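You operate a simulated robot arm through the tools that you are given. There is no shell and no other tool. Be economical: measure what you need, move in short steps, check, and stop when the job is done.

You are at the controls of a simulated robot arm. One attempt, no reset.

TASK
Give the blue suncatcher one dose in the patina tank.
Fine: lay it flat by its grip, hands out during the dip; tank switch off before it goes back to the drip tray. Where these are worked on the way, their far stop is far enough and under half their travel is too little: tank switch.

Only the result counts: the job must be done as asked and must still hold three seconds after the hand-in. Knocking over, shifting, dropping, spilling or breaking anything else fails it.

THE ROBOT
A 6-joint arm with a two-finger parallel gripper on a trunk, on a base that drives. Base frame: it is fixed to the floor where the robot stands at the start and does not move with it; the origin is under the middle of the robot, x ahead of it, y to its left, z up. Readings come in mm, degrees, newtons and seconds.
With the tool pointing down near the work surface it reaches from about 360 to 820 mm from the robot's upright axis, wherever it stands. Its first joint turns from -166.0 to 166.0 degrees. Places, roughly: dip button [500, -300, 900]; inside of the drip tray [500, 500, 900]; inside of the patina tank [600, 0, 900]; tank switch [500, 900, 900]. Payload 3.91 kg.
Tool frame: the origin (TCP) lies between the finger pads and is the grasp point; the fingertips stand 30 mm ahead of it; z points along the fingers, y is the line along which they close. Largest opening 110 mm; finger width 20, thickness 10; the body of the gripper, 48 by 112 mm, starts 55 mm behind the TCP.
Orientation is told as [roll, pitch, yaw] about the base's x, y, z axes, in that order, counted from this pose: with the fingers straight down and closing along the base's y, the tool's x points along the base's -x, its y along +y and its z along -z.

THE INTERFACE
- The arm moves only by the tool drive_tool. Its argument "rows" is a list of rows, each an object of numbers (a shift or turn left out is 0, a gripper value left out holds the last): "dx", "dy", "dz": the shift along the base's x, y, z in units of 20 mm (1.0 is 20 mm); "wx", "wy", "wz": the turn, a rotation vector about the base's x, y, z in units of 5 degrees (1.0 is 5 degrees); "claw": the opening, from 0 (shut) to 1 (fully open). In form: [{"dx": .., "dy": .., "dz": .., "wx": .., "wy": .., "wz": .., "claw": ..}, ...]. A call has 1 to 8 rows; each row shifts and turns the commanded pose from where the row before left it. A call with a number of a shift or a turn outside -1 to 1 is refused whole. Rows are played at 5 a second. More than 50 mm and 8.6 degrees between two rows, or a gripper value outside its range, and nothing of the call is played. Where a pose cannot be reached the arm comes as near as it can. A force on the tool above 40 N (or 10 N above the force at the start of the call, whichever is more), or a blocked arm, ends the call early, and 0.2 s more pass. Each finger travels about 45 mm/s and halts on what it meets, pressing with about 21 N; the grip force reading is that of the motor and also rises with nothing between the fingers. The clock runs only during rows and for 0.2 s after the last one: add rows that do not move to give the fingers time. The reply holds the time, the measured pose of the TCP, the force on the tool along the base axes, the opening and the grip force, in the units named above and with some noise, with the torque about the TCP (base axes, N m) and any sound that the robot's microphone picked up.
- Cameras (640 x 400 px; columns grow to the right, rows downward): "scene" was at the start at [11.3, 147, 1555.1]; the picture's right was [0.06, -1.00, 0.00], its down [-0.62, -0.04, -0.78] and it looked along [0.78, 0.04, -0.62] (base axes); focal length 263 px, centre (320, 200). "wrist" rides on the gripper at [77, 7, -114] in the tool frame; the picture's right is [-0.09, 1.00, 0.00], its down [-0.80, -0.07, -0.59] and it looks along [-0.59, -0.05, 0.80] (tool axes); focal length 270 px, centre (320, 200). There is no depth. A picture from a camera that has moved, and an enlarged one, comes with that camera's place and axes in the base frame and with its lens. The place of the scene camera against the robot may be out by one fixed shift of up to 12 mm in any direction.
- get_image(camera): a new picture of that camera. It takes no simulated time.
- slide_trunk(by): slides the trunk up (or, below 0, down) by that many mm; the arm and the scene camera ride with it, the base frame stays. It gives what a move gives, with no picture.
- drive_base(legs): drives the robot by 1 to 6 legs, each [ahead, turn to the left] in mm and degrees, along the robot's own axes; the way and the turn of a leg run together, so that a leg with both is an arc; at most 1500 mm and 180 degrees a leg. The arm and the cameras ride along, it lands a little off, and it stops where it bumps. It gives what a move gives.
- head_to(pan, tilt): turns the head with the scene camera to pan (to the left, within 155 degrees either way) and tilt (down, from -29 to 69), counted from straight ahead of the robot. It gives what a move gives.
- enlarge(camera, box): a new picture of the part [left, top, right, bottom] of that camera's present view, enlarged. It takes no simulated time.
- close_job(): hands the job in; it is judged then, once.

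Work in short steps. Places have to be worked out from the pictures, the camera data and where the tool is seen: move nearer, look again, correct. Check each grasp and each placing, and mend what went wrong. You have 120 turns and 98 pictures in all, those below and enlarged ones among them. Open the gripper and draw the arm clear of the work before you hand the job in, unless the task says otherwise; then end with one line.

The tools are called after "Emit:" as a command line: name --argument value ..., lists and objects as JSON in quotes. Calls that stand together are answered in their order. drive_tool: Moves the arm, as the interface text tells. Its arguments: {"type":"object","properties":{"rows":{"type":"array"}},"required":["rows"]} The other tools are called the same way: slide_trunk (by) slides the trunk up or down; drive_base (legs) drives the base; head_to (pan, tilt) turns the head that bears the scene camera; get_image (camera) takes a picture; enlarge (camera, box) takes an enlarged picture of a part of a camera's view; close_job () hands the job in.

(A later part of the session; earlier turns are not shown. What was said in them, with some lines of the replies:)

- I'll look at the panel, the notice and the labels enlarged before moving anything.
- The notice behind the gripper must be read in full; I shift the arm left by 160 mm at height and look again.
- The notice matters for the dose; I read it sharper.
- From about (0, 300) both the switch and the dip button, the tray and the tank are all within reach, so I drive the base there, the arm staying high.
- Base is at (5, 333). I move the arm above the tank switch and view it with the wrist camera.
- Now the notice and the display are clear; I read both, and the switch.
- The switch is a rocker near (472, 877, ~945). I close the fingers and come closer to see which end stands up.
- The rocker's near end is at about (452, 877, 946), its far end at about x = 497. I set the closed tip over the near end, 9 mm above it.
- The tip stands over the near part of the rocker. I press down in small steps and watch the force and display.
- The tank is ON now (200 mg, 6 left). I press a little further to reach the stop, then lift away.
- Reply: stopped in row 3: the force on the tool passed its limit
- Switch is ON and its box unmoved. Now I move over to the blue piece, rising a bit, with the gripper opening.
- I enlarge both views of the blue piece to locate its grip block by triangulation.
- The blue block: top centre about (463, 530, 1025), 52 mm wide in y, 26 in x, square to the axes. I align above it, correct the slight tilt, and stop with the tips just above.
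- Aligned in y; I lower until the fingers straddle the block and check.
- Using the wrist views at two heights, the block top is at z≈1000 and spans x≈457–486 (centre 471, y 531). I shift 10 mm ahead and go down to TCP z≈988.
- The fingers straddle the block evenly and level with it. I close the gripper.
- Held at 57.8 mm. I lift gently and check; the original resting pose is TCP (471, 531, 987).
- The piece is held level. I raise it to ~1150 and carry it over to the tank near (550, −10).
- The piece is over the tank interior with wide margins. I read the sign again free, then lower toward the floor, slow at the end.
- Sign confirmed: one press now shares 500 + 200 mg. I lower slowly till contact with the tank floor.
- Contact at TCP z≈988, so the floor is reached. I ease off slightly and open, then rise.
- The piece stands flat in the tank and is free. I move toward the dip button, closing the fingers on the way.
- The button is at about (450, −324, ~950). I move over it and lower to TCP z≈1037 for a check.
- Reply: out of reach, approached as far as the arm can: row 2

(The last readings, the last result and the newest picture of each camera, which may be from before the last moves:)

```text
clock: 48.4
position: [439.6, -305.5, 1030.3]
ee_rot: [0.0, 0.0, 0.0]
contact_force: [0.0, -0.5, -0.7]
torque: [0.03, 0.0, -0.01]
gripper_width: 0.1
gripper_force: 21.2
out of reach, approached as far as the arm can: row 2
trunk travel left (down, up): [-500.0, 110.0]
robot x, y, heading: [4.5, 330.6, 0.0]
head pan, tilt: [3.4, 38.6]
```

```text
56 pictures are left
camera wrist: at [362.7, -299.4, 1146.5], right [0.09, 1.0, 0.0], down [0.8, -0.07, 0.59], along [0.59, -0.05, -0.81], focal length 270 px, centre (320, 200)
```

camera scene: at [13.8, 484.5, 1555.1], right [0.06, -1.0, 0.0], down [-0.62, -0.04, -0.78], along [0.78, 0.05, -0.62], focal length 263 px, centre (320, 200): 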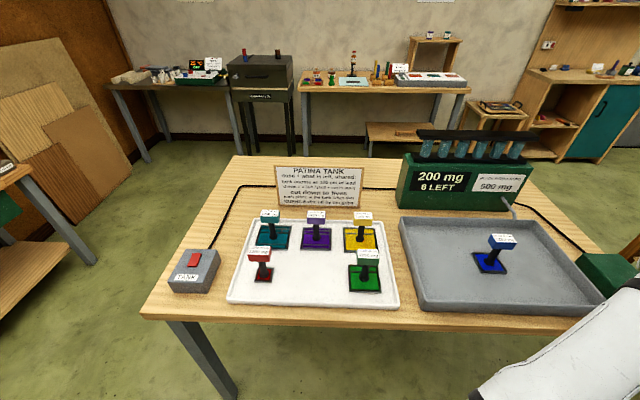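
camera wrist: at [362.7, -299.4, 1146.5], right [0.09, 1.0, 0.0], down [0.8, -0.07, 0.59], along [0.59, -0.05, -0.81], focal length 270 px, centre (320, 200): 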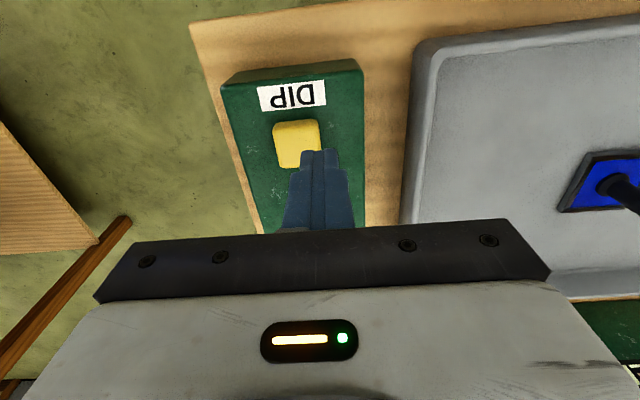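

The button is at (448, −324). The arm is near its reach limit at this height; lower it should reach further, so I try the remaining shift while lowering a bit.

Emit:
drive_tool --rows '[{"dz": -0.5}, {"dx": 0.4, "dy": -0.4}, {"dy": -0.5}, {}]'

```text
clock: 49.4
position: [446.9, -323.6, 1021.6]
ee_rot: [0.0, 0.1, 0.0]
contact_force: [-0.7, -0.6, -0.5]
torque: [0.02, 0.0, 0.02]
gripper_width: 0.3
gripper_force: 21.2
trunk travel left (down, up): [-500.0, 110.0]
robot x, y, heading: [0.9, 331.7, 0.3]
head pan, tilt: [3.4, 38.6]
```

Over the button now. One look to confirm before the single press.

Emit:
enlarge --camera "wrist" --box '[200, 50, 420, 240]'

Emit:
drive_tool --rows '[{"dz": -0.5}, {"dz": -0.25}, {}]'

Emit:
enlarge --camera "wrist" --box '[200, 50, 420, 240]'

```text
2.11 times, centred on (310, 145) of wrist
camera zoom: at [370.9, -316.5, 1136.9], right [0.09, 1.0, 0.0], down [0.8, -0.07, 0.59], along [0.59, -0.05, -0.81], focal length 569 px, centre (341, 316)
```

zoom: 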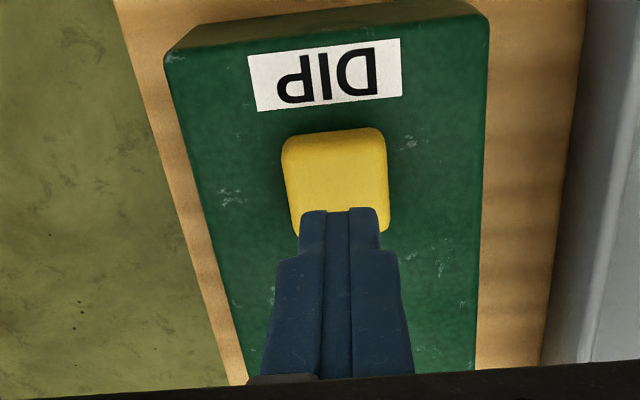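

```text
clock: 50.2
position: [448.8, -322.9, 1007.3]
ee_rot: [0.0, 0.1, 0.1]
contact_force: [0.1, -0.3, 0.7]
torque: [0.02, 0.02, 0.01]
gripper_width: 0.1
gripper_force: 21.0
trunk travel left (down, up): [-500.0, 110.0]
robot x, y, heading: [2.2, 329.5, -0.1]
head pan, tilt: [3.4, 38.6]
```

```text
2.11 times, centred on (310, 145) of wrist
camera zoom: at [371.9, -315.6, 1122.5], right [0.09, 1.0, 0.0], down [0.8, -0.07, 0.59], along [0.59, -0.05, -0.81], focal length 569 px, centre (341, 316)
```

zoom: 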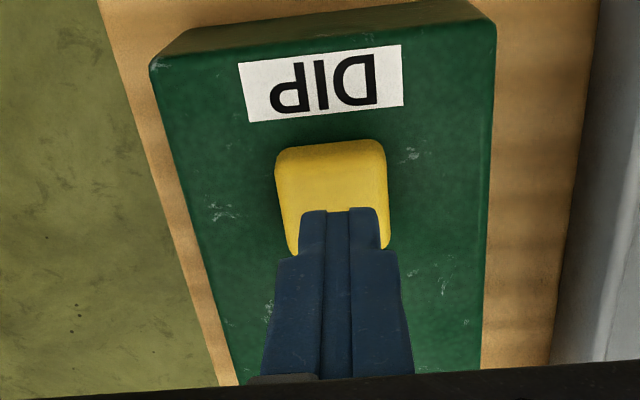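

Aligned. I lower in small steps until the button is pressed.

Emit:
drive_tool --rows '[{"dz": -0.5}, {"dz": -0.25}, {"dz": -0.2}, {}]'

Emit:
enlarge --camera "scene" --box '[390, 125, 550, 225]'

```text
clock: 51.2
position: [448.3, -323.7, 988.0]
ee_rot: [0.0, 0.1, 0.0]
contact_force: [-0.3, 0.8, -0.2]
torque: [-0.01, -0.02, -0.01]
gripper_width: 0.1
gripper_force: 21.3
trunk travel left (down, up): [-500.0, 110.0]
robot x, y, heading: [5.5, 331.3, -0.2]
head pan, tilt: [3.4, 38.6]
```

```text
4.00 times, centred on (470, 175) of scene
camera zoom: at [14.0, 484.5, 1555.1], right [0.06, -1.0, 0.0], down [-0.62, -0.04, -0.78], along [0.78, 0.05, -0.62], focal length 1052 px, centre (-280, 300)
```

zoom: 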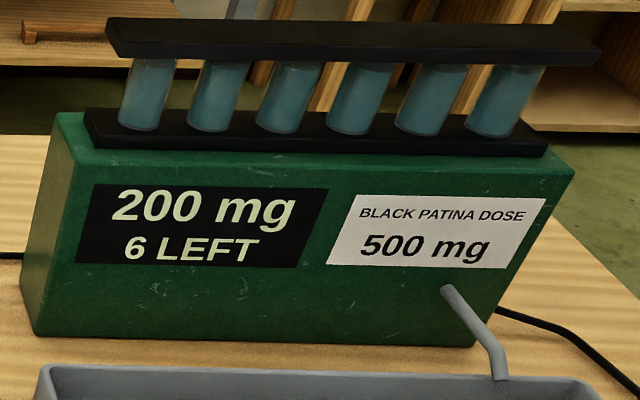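

Not yet touched; tips are at ~958. I go on down in finer steps.

Emit:
drive_tool --rows '[{"dz": -0.2}, {"dz": -0.15}, {"dz": -0.1}, {}]'

Emit:
enlarge --camera "scene" --box '[390, 125, 550, 225]'

```text
clock: 52.2
position: [447.3, -321.9, 979.1]
ee_rot: [0.0, 0.0, -0.1]
contact_force: [-0.6, -1.0, 1.4]
torque: [-0.02, 0.01, 0.0]
gripper_width: 0.0
gripper_force: 20.8
trunk travel left (down, up): [-500.0, 110.0]
robot x, y, heading: [2.8, 329.6, -0.1]
head pan, tilt: [3.4, 38.6]
heard: click
```

```text
4.00 times, centred on (470, 175) of scene
camera zoom: at [13.6, 484.6, 1555.1], right [0.06, -1.0, 0.0], down [-0.62, -0.04, -0.78], along [0.78, 0.05, -0.62], focal length 1052 px, centre (-280, 300)
```

zoom: 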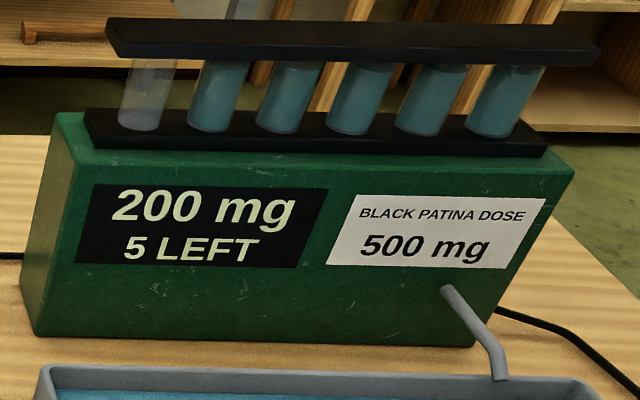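

Clicked: 5 LEFT and the tank is filling. I lift straight off the button and wait for the display.

Emit:
drive_tool --rows '[{"dz": 1}, {"dz": 1}, {"dz": 1}, {}, {}, {}, {}, {}]'

Emit:
get_image --camera "scene"

```text
clock: 54.0
position: [447.5, -319.2, 1038.4]
ee_rot: [0.1, 0.1, 0.1]
contact_force: [-0.4, 0.7, 0.8]
torque: [0.02, 0.02, -0.02]
gripper_width: 0.0
gripper_force: 21.0
out of reach, approached as far as the arm can: row 3
trunk travel left (down, up): [-500.0, 110.0]
robot x, y, heading: [3.5, 329.6, -0.1]
head pan, tilt: [3.4, 38.6]
```

```text
51 pictures are left
camera scene: at [13.9, 484.5, 1555.1], right [0.06, -1.0, 0.0], down [-0.62, -0.04, -0.78], along [0.78, 0.05, -0.62], focal length 263 px, centre (320, 200)
```

scene: 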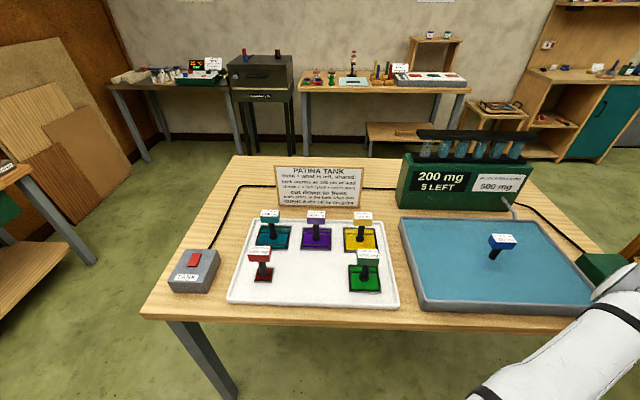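

The dip is running. I keep the hand out and wait.

Emit:
drive_tool --rows '[{}, {}, {}, {}, {}, {}, {}, {}]'

Emit:
drive_tool --rows '[{}, {}, {}, {}, {}, {}, {}, {}]'

Emit:
get_image --camera "scene"

```text
clock: 55.8
position: [446.4, -320.0, 1038.5]
ee_rot: [0.0, 0.1, 0.0]
contact_force: [-0.5, -0.5, -0.7]
torque: [0.0, -0.01, 0.01]
gripper_width: 0.1
gripper_force: 21.3
trunk travel left (down, up): [-500.0, 110.0]
robot x, y, heading: [4.8, 330.6, -0.1]
head pan, tilt: [3.4, 38.6]
```

```text
clock: 57.6
position: [445.6, -319.9, 1038.5]
ee_rot: [0.0, 0.1, 0.0]
contact_force: [-0.1, -0.4, -0.5]
torque: [-0.01, -0.02, -0.01]
gripper_width: 0.0
gripper_force: 21.5
trunk travel left (down, up): [-500.0, 110.0]
robot x, y, heading: [-0.3, 332.5, 0.4]
head pan, tilt: [3.4, 38.6]
```

```text
50 pictures are left
camera scene: at [13.9, 484.5, 1555.1], right [0.06, -1.0, 0.0], down [-0.62, -0.04, -0.78], along [0.78, 0.05, -0.62], focal length 263 px, centre (320, 200)
```

scene: 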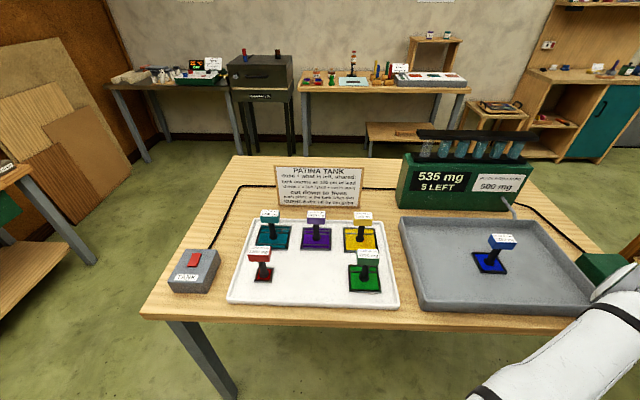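

The display shows 535 mg, exactly the computed value, and the tank has drained. Now I travel back high to the tank switch to turn it off.

Emit:
drive_tool --rows '[{"dy": 1}, {"dy": 1, "dz": 0.5}, {"dy": 1, "dz": 1}, {"dy": 1, "dz": 1}, {"dy": 1, "dz": 1}, {"dy": 1, "dz": 1}, {"dy": 1, "dz": 1}, {"dy": 1}]'

Emit:
drive_tool --rows '[{"dy": 1}, {"dy": 1}, {"dy": 1}, {"dy": 1}, {"dy": 1}, {"dy": 1}, {"dy": 1}, {"dy": 1}]'

Emit:
drive_tool --rows '[{"dy": 1}, {"dy": 1}, {"dy": 1}, {"dy": 1}, {"dy": 1}, {"dy": 1}, {"dy": 1}, {"dy": 1}]'

Emit:
drive_tool --rows '[{"dy": 1}, {"dy": 1}, {"dy": 1}, {"dy": 1}, {"dy": 1}, {"dy": 1}, {"dy": 1}, {"dy": 1}]'

Emit:
drive_tool --rows '[{"dy": 1}, {"dy": 1}, {"dy": 1}, {"dy": 1}, {"dy": 1}, {"dy": 1}, {"dy": 1}, {"dy": 1}]'

Emit:
drive_tool --rows '[{"dy": 1}, {"dy": 1}, {"dy": 1}, {"dy": 1}, {"dy": 1}, {"dy": 1}, {"dy": 1}, {"dy": 1}]'

Emit:
drive_tool --rows '[{"dy": 1, "dx": 1}, {"dy": 1, "dx": 1}, {"dy": 1}, {"dy": 1}, {"dy": 1}, {"dy": 1}, {"dy": 1}, {"dy": 1}]'

```text
clock: 59.4
position: [446.9, -158.5, 1148.1]
ee_rot: [0.0, 0.1, 0.1]
contact_force: [0.0, 0.3, -0.6]
torque: [-0.08, 0.02, 0.01]
gripper_width: 0.0
gripper_force: 21.0
trunk travel left (down, up): [-500.0, 110.0]
robot x, y, heading: [7.0, 327.0, 0.0]
head pan, tilt: [3.4, 38.6]
```

```text
clock: 61.2
position: [444.7, 1.6, 1147.7]
ee_rot: [0.0, 0.1, -0.1]
contact_force: [-0.3, 0.7, -0.4]
torque: [-0.01, 0.02, -0.02]
gripper_width: 0.0
gripper_force: 20.5
trunk travel left (down, up): [-500.0, 110.0]
robot x, y, heading: [1.1, 331.5, -0.2]
head pan, tilt: [3.4, 38.6]
```

```text
clock: 63.0
position: [446.0, 161.3, 1149.1]
ee_rot: [0.0, 0.1, 0.0]
contact_force: [0.1, 0.4, -0.5]
torque: [0.0, 0.0, 0.01]
gripper_width: 0.1
gripper_force: 21.2
trunk travel left (down, up): [-500.0, 110.0]
robot x, y, heading: [5.0, 332.3, -0.1]
head pan, tilt: [3.4, 38.6]
```

```text
clock: 64.8
position: [445.1, 319.2, 1148.9]
ee_rot: [0.1, 0.1, 0.1]
contact_force: [-0.4, 0.3, 0.3]
torque: [0.05, 0.01, -0.02]
gripper_width: 0.1
gripper_force: 21.2
trunk travel left (down, up): [-500.0, 110.0]
robot x, y, heading: [3.3, 331.5, 0.2]
head pan, tilt: [3.4, 38.6]
```

```text
clock: 66.6
position: [445.6, 480.5, 1147.2]
ee_rot: [0.0, 0.1, 0.0]
contact_force: [0.0, -0.3, 0.3]
torque: [-0.01, 0.02, 0.04]
gripper_width: 0.0
gripper_force: 21.3
trunk travel left (down, up): [-500.0, 110.0]
robot x, y, heading: [1.5, 333.7, -0.0]
head pan, tilt: [3.4, 38.6]
```

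```text
clock: 68.4
position: [445.5, 641.0, 1148.6]
ee_rot: [0.0, 0.1, 0.0]
contact_force: [0.5, -0.1, -0.1]
torque: [-0.03, 0.01, 0.02]
gripper_width: 0.3
gripper_force: 20.8
trunk travel left (down, up): [-500.0, 110.0]
robot x, y, heading: [0.8, 331.9, 0.2]
head pan, tilt: [3.4, 38.6]
```

```text
clock: 70.2
position: [485.4, 801.1, 1148.2]
ee_rot: [0.0, 0.2, 0.0]
contact_force: [-0.4, 1.0, -0.6]
torque: [-0.01, 0.01, -0.01]
gripper_width: 0.0
gripper_force: 20.5
trunk travel left (down, up): [-500.0, 110.0]
robot x, y, heading: [-0.8, 328.0, 0.3]
head pan, tilt: [3.4, 38.6]
```

I move over the rocker's far end (493, 876) while lowering.

Emit:
drive_tool --rows '[{"dz": -1, "dy": 0.5}, {"dz": -1, "dy": 1}, {"dz": -1, "dy": 1}, {"dz": -1, "dy": 1}, {"dz": -1, "dy": 0.25, "dx": 0.3}, {"dz": -1}, {"dz": -1}, {}]'

Emit:
get_image --camera "wrist"

Emit:
enlarge --camera "scene" --box '[140, 210, 260, 300]'

```text
clock: 72.0
position: [493.6, 874.8, 1005.9]
ee_rot: [0.0, 0.1, 0.0]
contact_force: [0.5, -0.7, -1.1]
torque: [0.01, 0.03, 0.01]
gripper_width: 0.1
gripper_force: 21.4
trunk travel left (down, up): [-500.0, 110.0]
robot x, y, heading: [6.0, 334.1, 0.3]
head pan, tilt: [3.4, 38.6]
```

```text
49 pictures are left
camera wrist: at [416.1, 882.3, 1122.2], right [0.09, 1.0, 0.0], down [0.8, -0.07, 0.59], along [0.59, -0.05, -0.81], focal length 270 px, centre (320, 200)
```

wrist: 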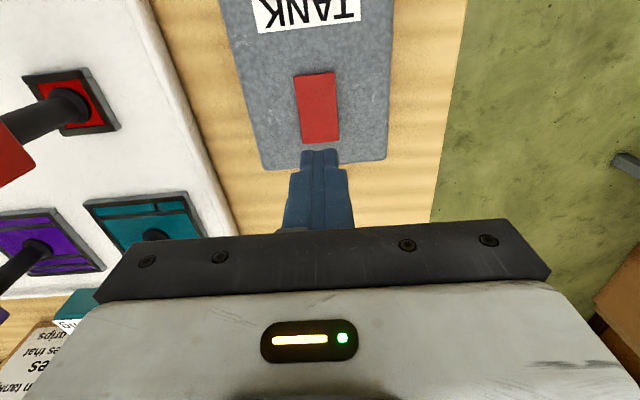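

```text
4.44 times, centred on (200, 255) of scene
camera zoom: at [14.0, 484.8, 1555.1], right [0.06, -1.0, 0.0], down [-0.62, -0.04, -0.78], along [0.78, 0.05, -0.62], focal length 1168 px, centre (853, -44)
```

zoom: 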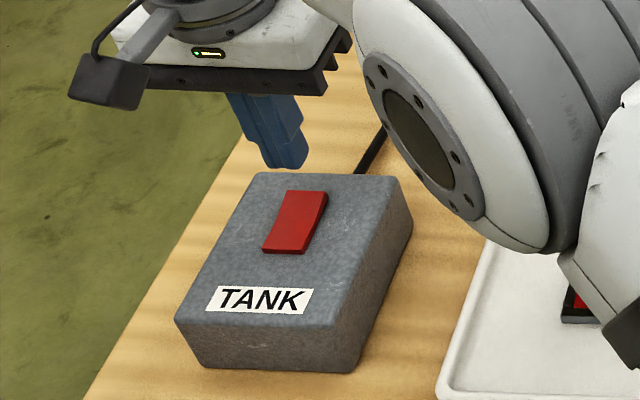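

The far end is at x≈495; I set the tip at x≈489 and press down in small steps.

Emit:
drive_tool --rows '[{"dx": -0.22, "dz": -0.5}, {"dz": -0.4}, {"dz": -0.2}, {"dz": -0.2}, {"dz": -0.15}, {}]'

Emit:
enlarge --camera "scene" --box '[390, 125, 550, 225]'

```text
clock: 73.4
position: [488.0, 874.3, 979.9]
ee_rot: [0.0, 0.1, -0.1]
contact_force: [0.0, -0.1, -0.1]
torque: [-0.01, 0.02, -0.02]
gripper_width: 0.0
gripper_force: 21.1
trunk travel left (down, up): [-500.0, 110.0]
robot x, y, heading: [2.3, 325.1, -0.1]
head pan, tilt: [3.4, 38.6]
```

```text
4.00 times, centred on (470, 175) of scene
camera zoom: at [13.9, 484.7, 1555.1], right [0.06, -1.0, 0.0], down [-0.62, -0.04, -0.78], along [0.78, 0.05, -0.62], focal length 1052 px, centre (-280, 300)
```

zoom: 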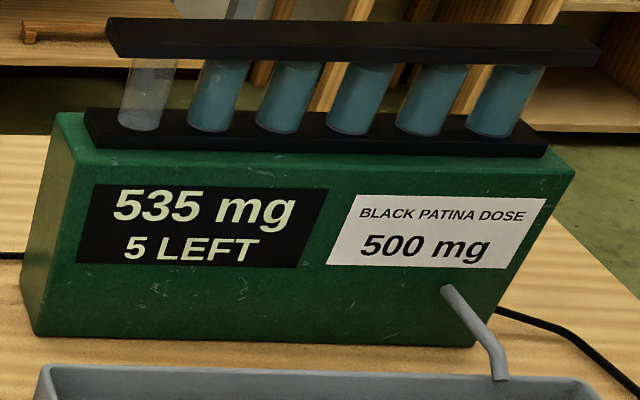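

No contact yet at tip z≈950; I go a few mm further.

Emit:
drive_tool --rows '[{"dz": -0.15}, {"dz": -0.1}, {"dz": -0.1}, {"dz": -0.05}, {"dz": -0.05}, {}]'

Emit:
enlarge --camera "scene" --box '[390, 125, 550, 225]'

```text
clock: 74.8
position: [487.5, 874.4, 974.0]
ee_rot: [0.4, -0.3, 0.0]
contact_force: [4.6, 9.0, 28.2]
torque: [0.23, 0.13, -0.38]
gripper_width: 0.0
gripper_force: 21.2
trunk travel left (down, up): [-500.0, 110.0]
robot x, y, heading: [3.9, 332.6, 0.0]
head pan, tilt: [3.4, 38.6]
```

```text
4.00 times, centred on (470, 175) of scene
camera zoom: at [12.4, 483.5, 1555.5], right [0.06, -1.0, 0.0], down [-0.62, -0.04, -0.78], along [0.78, 0.05, -0.62], focal length 1052 px, centre (-280, 300)
```

zoom: 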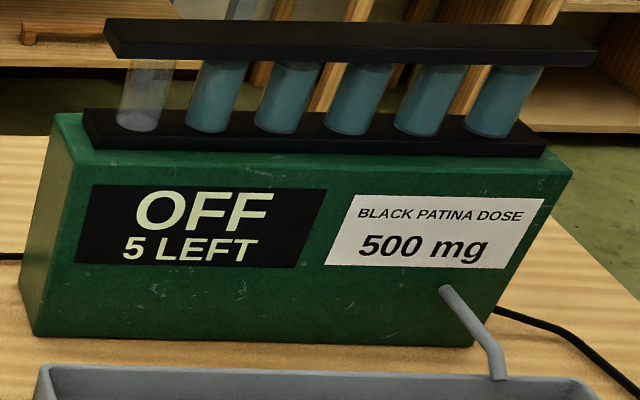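

The tank is OFF and the rocker is at its stop. I lift off and check the switch.

Emit:
drive_tool --rows '[{"dz": 0.5}, {"dz": 1}, {"dz": 1}, {"dz": 1}, {"dz": 1}, {"dz": 1}, {"dz": 1, "dy": -1}, {"dz": 1, "dy": -1}]'

Emit:
enlarge --camera "scene" --box '[140, 210, 260, 300]'

Emit:
drive_tool --rows '[{"dy": -1, "dx": -1}, {"dy": -1, "dx": -1}, {"dy": -1}, {"dy": -1}, {"dy": -1}, {"dy": -1}, {"dy": -1}, {"dy": -1}]'

Emit:
drive_tool --rows '[{"dy": -1}, {"dy": -1}, {"dy": -1}, {"dy": -1}, {"dy": -1}, {"dy": -1}, {"dy": -1}, {"dy": -1}]'

Emit:
drive_tool --rows '[{"dy": -1}, {"dy": -1}, {"dy": -1}, {"dy": -1}, {"dy": -1}, {"dy": -1}, {"dy": -1}, {"dy": -1}]'

Emit:
drive_tool --rows '[{"dy": -1}, {"dy": -1}, {"dy": -1}, {"dy": -1}, {"dy": -1, "claw": 0.85}, {"dy": -1}, {"dy": -1}, {"dy": -1}]'

```text
clock: 76.6
position: [486.8, 834.1, 1121.4]
ee_rot: [0.1, 0.1, 0.1]
contact_force: [0.5, 0.0, 0.7]
torque: [-0.01, -0.02, -0.01]
gripper_width: 0.0
gripper_force: 21.2
trunk travel left (down, up): [-500.0, 110.0]
robot x, y, heading: [-1.3, 332.1, -0.0]
head pan, tilt: [3.4, 38.6]
```

```text
4.44 times, centred on (200, 255) of scene
camera zoom: at [13.6, 484.0, 1555.1], right [0.06, -1.0, 0.0], down [-0.62, -0.04, -0.78], along [0.78, 0.05, -0.62], focal length 1168 px, centre (853, -44)
```

zoom: 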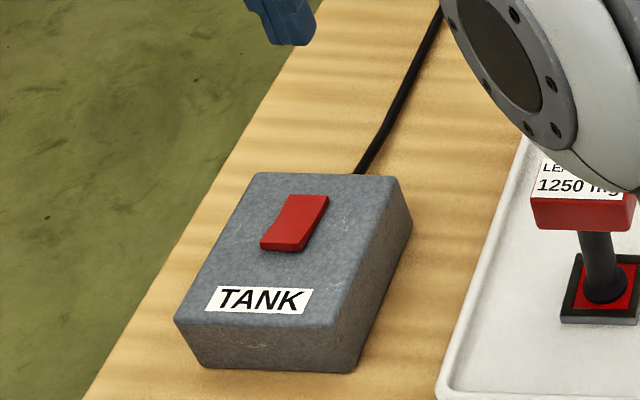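

```text
clock: 78.4
position: [447.7, 675.5, 1120.1]
ee_rot: [0.0, 0.1, 0.0]
contact_force: [0.1, -1.0, -0.2]
torque: [-0.01, 0.04, 0.01]
gripper_width: 0.1
gripper_force: 21.1
trunk travel left (down, up): [-500.0, 110.0]
robot x, y, heading: [2.1, 327.8, 0.0]
head pan, tilt: [3.4, 38.6]
```

```text
clock: 80.2
position: [447.7, 514.0, 1120.9]
ee_rot: [0.0, 0.1, 0.0]
contact_force: [-0.4, 0.2, -0.2]
torque: [0.0, -0.01, -0.01]
gripper_width: 0.0
gripper_force: 21.1
trunk travel left (down, up): [-500.0, 110.0]
robot x, y, heading: [3.8, 333.9, 0.1]
head pan, tilt: [3.4, 38.6]
```

```text
clock: 82.0
position: [448.2, 354.8, 1120.2]
ee_rot: [0.0, 0.2, 0.0]
contact_force: [-0.5, -0.1, -1.0]
torque: [0.03, 0.01, 0.03]
gripper_width: 0.0
gripper_force: 21.0
trunk travel left (down, up): [-500.0, 110.0]
robot x, y, heading: [0.2, 329.5, -0.0]
head pan, tilt: [3.4, 38.6]
```

```text
clock: 83.8
position: [446.3, 195.5, 1120.4]
ee_rot: [0.0, 0.1, 0.0]
contact_force: [-0.1, -0.1, 0.0]
torque: [-0.03, -0.01, 0.0]
gripper_width: 86.6
gripper_force: 0.1
trunk travel left (down, up): [-500.0, 110.0]
robot x, y, heading: [3.7, 326.7, 0.1]
head pan, tilt: [3.4, 38.6]
```

Now over to the piece in the tank, which I released at TCP (550.8, 0.5, 988.8).

Emit:
drive_tool --rows '[{"dy": -1, "dx": 0.65}, {"dy": -1, "dx": 0.65}, {"dy": -1, "dx": 0.65}, {"dy": -1, "dx": 0.65}, {"dy": -1, "dx": 0.65}, {"dy": -1, "dx": 0.65}, {"dy": -1, "dx": 0.65}, {"dy": -1, "dx": 0.65}]'

Emit:
drive_tool --rows '[{"dy": -1}, {"dy": -0.75}, {}]'

Emit:
get_image --camera "wrist"

```text
clock: 85.6
position: [553.1, 34.1, 1120.8]
ee_rot: [0.0, 0.2, 0.2]
contact_force: [-0.3, 0.3, -0.3]
torque: [-0.01, 0.02, -0.01]
gripper_width: 93.5
gripper_force: 0.0
trunk travel left (down, up): [-500.0, 110.0]
robot x, y, heading: [0.4, 331.2, -0.2]
head pan, tilt: [3.4, 38.6]
```

```text
clock: 86.4
position: [552.1, -0.5, 1121.1]
ee_rot: [0.0, 0.1, 0.0]
contact_force: [0.3, -0.1, -0.7]
torque: [0.0, 0.0, -0.04]
gripper_width: 93.5
gripper_force: 0.0
trunk travel left (down, up): [-500.0, 110.0]
robot x, y, heading: [3.2, 334.3, -0.0]
head pan, tilt: [3.4, 38.6]
```

```text
44 pictures are left
camera wrist: at [475.0, 6.4, 1236.1], right [0.09, 1.0, 0.0], down [0.8, -0.07, 0.59], along [0.59, -0.05, -0.81], focal length 270 px, centre (320, 200)
```

wrist: 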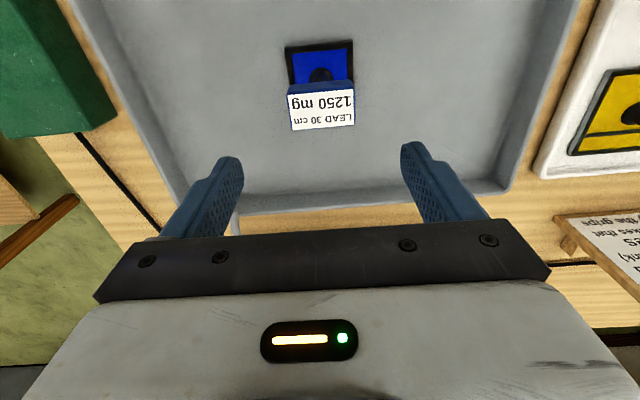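

The view matches the release view. I descend to TCP z≈989 and close on the grip.

Emit:
drive_tool --rows '[{"dz": -1}, {"dz": -1}, {"dz": -1}, {"dz": -1}, {"dz": -1}, {"dz": -1}, {"dz": -0.6}, {}]'

Emit:
drive_tool --rows '[{"claw": 0.6}, {"claw": 0.3}, {}, {}, {}, {}]'

Emit:
drive_tool --rows '[{"dz": 0.5}, {"dz": 1}, {"dz": 1}, {"dz": 1}, {"dz": 1}, {"dz": 1}, {"dz": 1}, {"dz": 1}]'

Emit:
get_image --camera "wrist"

Emit:
get_image --camera "scene"

```text
clock: 88.2
position: [551.6, 0.3, 988.2]
ee_rot: [0.0, 0.1, 0.0]
contact_force: [0.1, 0.2, 0.1]
torque: [-0.04, 0.04, 0.0]
gripper_width: 93.4
gripper_force: 0.1
trunk travel left (down, up): [-500.0, 110.0]
robot x, y, heading: [2.5, 326.4, 0.3]
head pan, tilt: [3.4, 38.6]
```

```text
clock: 89.6
position: [551.2, -0.3, 988.9]
ee_rot: [-0.1, 0.1, 0.0]
contact_force: [-1.1, -0.1, -1.1]
torque: [-0.02, -0.01, 0.01]
gripper_width: 58.0
gripper_force: 21.1
trunk travel left (down, up): [-500.0, 110.0]
robot x, y, heading: [2.0, 332.0, 0.4]
head pan, tilt: [3.4, 38.6]
```

```text
clock: 91.4
position: [553.2, 1.4, 1137.9]
ee_rot: [0.0, 0.1, 0.0]
contact_force: [0.3, -0.3, -1.5]
torque: [0.02, -0.02, 0.03]
gripper_width: 57.8
gripper_force: 20.3
trunk travel left (down, up): [-500.0, 110.0]
robot x, y, heading: [-0.1, 330.5, 0.0]
head pan, tilt: [3.4, 38.6]
```

```text
43 pictures are left
camera wrist: at [476.6, 7.8, 1252.6], right [0.09, 1.0, 0.0], down [0.8, -0.07, 0.59], along [0.59, -0.05, -0.81], focal length 270 px, centre (320, 200)
```

wrist: 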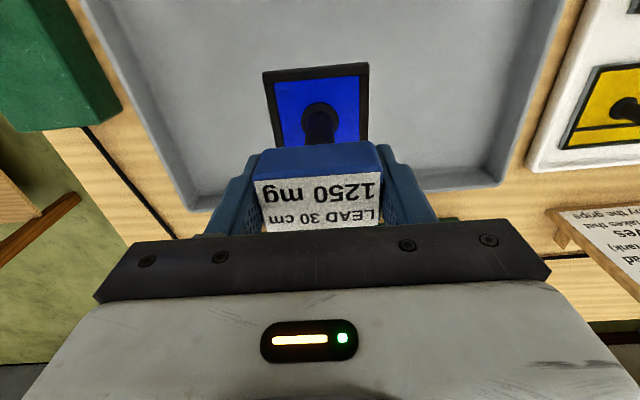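

```text
42 pictures are left
camera scene: at [13.9, 484.6, 1555.1], right [0.06, -1.0, 0.0], down [-0.62, -0.04, -0.78], along [0.78, 0.05, -0.62], focal length 263 px, centre (320, 200)
```

scene: 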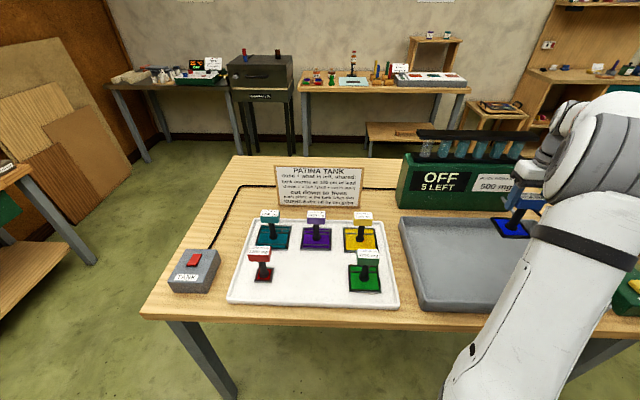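

Held again and level. I carry it back along the same path to (471, 531) at z≈1148.

Emit:
drive_tool --rows '[{"dz": 0.5}, {"dy": 1}, {"dy": 1}, {"dy": 1}, {"dy": 1}, {"dy": 1, "dx": -0.5}, {"dy": 1, "dx": -0.5}, {"dy": 1, "dx": -0.5}]'

Emit:
drive_tool --rows '[{"dy": 1, "dx": -0.5}, {"dy": 1, "dx": -0.5}, {"dy": 1, "dx": -0.5}, {"dy": 1, "dx": -0.5}, {"dy": 1, "dx": -0.5}, {"dy": 1}, {"dy": 1}, {"dy": 1}]'

Emit:
drive_tool --rows '[{"dy": 1}, {"dy": 1}, {"dy": 1}, {"dy": 1}, {"dy": 1}, {"dy": 1}, {"dy": 1}, {"dy": 1}]'

Emit:
drive_tool --rows '[{"dy": 1}, {"dy": 1}, {"dy": 1}, {"dy": 0.5}, {}]'

```text
clock: 93.2
position: [520.7, 140.0, 1148.0]
ee_rot: [0.0, 0.1, 0.1]
contact_force: [-0.2, -0.1, -1.7]
torque: [0.0, 0.0, 0.0]
gripper_width: 57.8
gripper_force: 21.0
trunk travel left (down, up): [-500.0, 110.0]
robot x, y, heading: [-1.5, 329.2, -0.0]
head pan, tilt: [3.4, 38.6]
```

```text
clock: 95.0
position: [472.3, 300.2, 1147.9]
ee_rot: [-0.1, 0.1, -0.1]
contact_force: [-0.5, 0.3, -1.1]
torque: [0.0, -0.02, -0.02]
gripper_width: 57.7
gripper_force: 21.3
trunk travel left (down, up): [-500.0, 110.0]
robot x, y, heading: [2.8, 329.0, -0.0]
head pan, tilt: [3.4, 38.6]
```

```text
clock: 96.8
position: [472.4, 460.2, 1147.8]
ee_rot: [0.0, 0.1, 0.1]
contact_force: [-0.7, 0.2, -1.7]
torque: [0.02, 0.01, 0.01]
gripper_width: 58.0
gripper_force: 21.3
trunk travel left (down, up): [-500.0, 110.0]
robot x, y, heading: [5.5, 330.8, 0.1]
head pan, tilt: [3.4, 38.6]
```

```text
clock: 98.0
position: [472.6, 530.3, 1148.8]
ee_rot: [0.0, 0.2, 0.0]
contact_force: [-0.8, -0.1, -2.1]
torque: [0.01, 0.0, 0.02]
gripper_width: 57.9
gripper_force: 21.3
trunk travel left (down, up): [-500.0, 110.0]
robot x, y, heading: [7.5, 332.9, -0.1]
head pan, tilt: [3.4, 38.6]
```

I check the slot below before lowering to z≈1000.

Emit:
get_image --camera "wrist"

Emit:
drive_tool --rows '[{"dz": -1}, {"dz": -1}, {"dz": -1}, {"dz": -1}, {"dz": -1}, {"dz": -1}, {"dz": -1}, {"dz": -0.3}]'

Emit:
get_image --camera "wrist"

```text
41 pictures are left
camera wrist: at [395.1, 537.2, 1263.8], right [0.09, 1.0, 0.0], down [0.8, -0.07, 0.59], along [0.59, -0.05, -0.81], focal length 270 px, centre (320, 200)
```

wrist: 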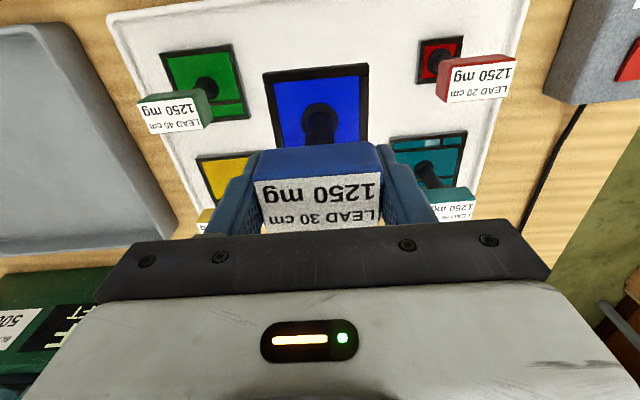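

```text
clock: 99.8
position: [472.0, 530.5, 1002.7]
ee_rot: [0.0, 0.1, 0.0]
contact_force: [-0.2, -0.3, -2.1]
torque: [0.0, -0.01, 0.0]
gripper_width: 57.8
gripper_force: 20.9
trunk travel left (down, up): [-500.0, 110.0]
robot x, y, heading: [4.2, 331.6, 0.0]
head pan, tilt: [3.4, 38.6]
```

```text
40 pictures are left
camera wrist: at [394.6, 536.6, 1117.5], right [0.09, 1.0, 0.0], down [0.8, -0.07, 0.59], along [0.59, -0.05, -0.81], focal length 270 px, centre (320, 200)
```

wrist: 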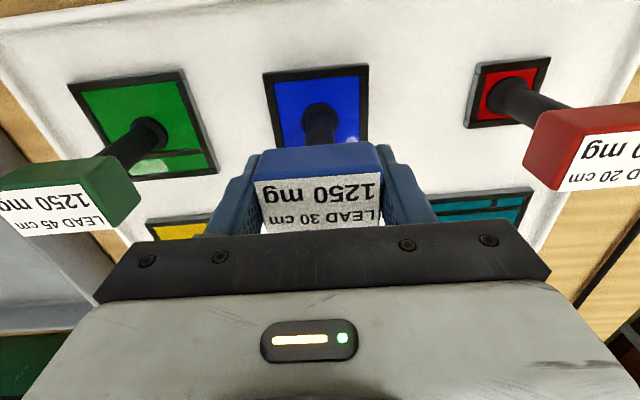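

The slot is clear; I set it down slowly to contact.

Emit:
drive_tool --rows '[{"dz": -0.3}, {"dz": -0.2}, {"dz": -0.1}, {"dz": -0.1}, {"dz": -0.05}, {}]'

```text
clock: 101.2
position: [470.4, 529.9, 988.9]
ee_rot: [0.1, -0.1, 0.1]
contact_force: [-0.4, 0.5, 17.2]
torque: [-0.13, 0.41, -0.05]
gripper_width: 57.8
gripper_force: 21.0
trunk travel left (down, up): [-500.0, 110.0]
robot x, y, heading: [1.8, 335.0, 0.2]
head pan, tilt: [3.4, 38.6]
```

It rests on the tray (17 N). I ease off, open and rise clear.

Emit:
drive_tool --rows '[{"dz": 0.08}, {"claw": 0.6}, {"claw": 0.8}, {}, {}]'

Emit:
drive_tool --rows '[{"dz": 0.5}, {"dz": 1}, {"dz": 1}, {"dz": 1}, {"dz": 1}, {"dz": 1}, {"dz": 1}, {"dz": 1}]'

Emit:
drive_tool --rows '[{"dz": 1}, {"dz": 1}, {"dy": 1}, {"dy": 1}, {"dy": 1}, {"dy": 1}, {"dy": 1}, {"dy": 1, "claw": 1}]'

Emit:
get_image --camera "scene"

Emit:
get_image --camera "wrist"

```text
clock: 102.4
position: [471.6, 530.4, 988.3]
ee_rot: [0.1, 0.0, 0.0]
contact_force: [0.7, -0.2, 0.4]
torque: [-0.03, -0.03, 0.03]
gripper_width: 87.8
gripper_force: 0.1
trunk travel left (down, up): [-500.0, 110.0]
robot x, y, heading: [0.6, 329.9, 0.1]
head pan, tilt: [3.4, 38.6]
```

```text
clock: 104.2
position: [471.2, 530.6, 1140.0]
ee_rot: [0.1, 0.1, -0.1]
contact_force: [0.3, 0.6, 0.5]
torque: [0.05, 0.01, 0.05]
gripper_width: 88.0
gripper_force: 0.1
trunk travel left (down, up): [-500.0, 110.0]
robot x, y, heading: [2.1, 328.1, 0.1]
head pan, tilt: [3.4, 38.6]
```

```text
clock: 106.0
position: [472.7, 650.7, 1177.9]
ee_rot: [0.0, 0.1, 0.1]
contact_force: [0.2, -0.4, -0.5]
torque: [-0.02, 0.05, 0.01]
gripper_width: 110.0
gripper_force: 0.1
trunk travel left (down, up): [-500.0, 110.0]
robot x, y, heading: [-0.9, 329.9, 0.1]
head pan, tilt: [3.4, 38.6]
```

```text
39 pictures are left
camera scene: at [14.1, 485.0, 1555.0], right [0.06, -1.0, 0.0], down [-0.62, -0.04, -0.78], along [0.78, 0.05, -0.62], focal length 263 px, centre (320, 200)
```

scene: 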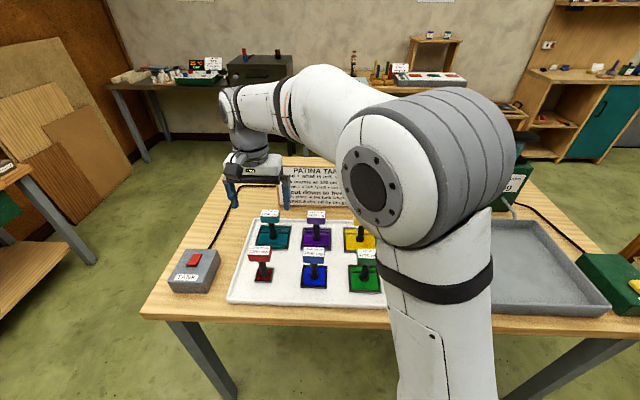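

```text
38 pictures are left
camera wrist: at [395.9, 657.1, 1293.8], right [0.09, 1.0, 0.0], down [0.8, -0.07, 0.59], along [0.59, -0.05, -0.81], focal length 270 px, centre (320, 200)
```

wrist: 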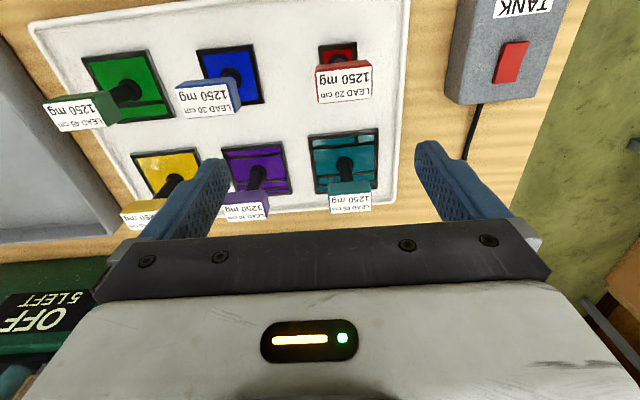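

The blue piece is back flat in the drip tray, the tank shows OFF with 5 LEFT, and the arm is clear with the gripper open. I hand in.

Emit:
close_job

```text
The job is handed in.
```

The blue suncatcher got one dose in the patina tank (the display read 535 mg, 5 doses left), the tank was switched off, and the piece is back flat in the drip tray; the job is handed in.
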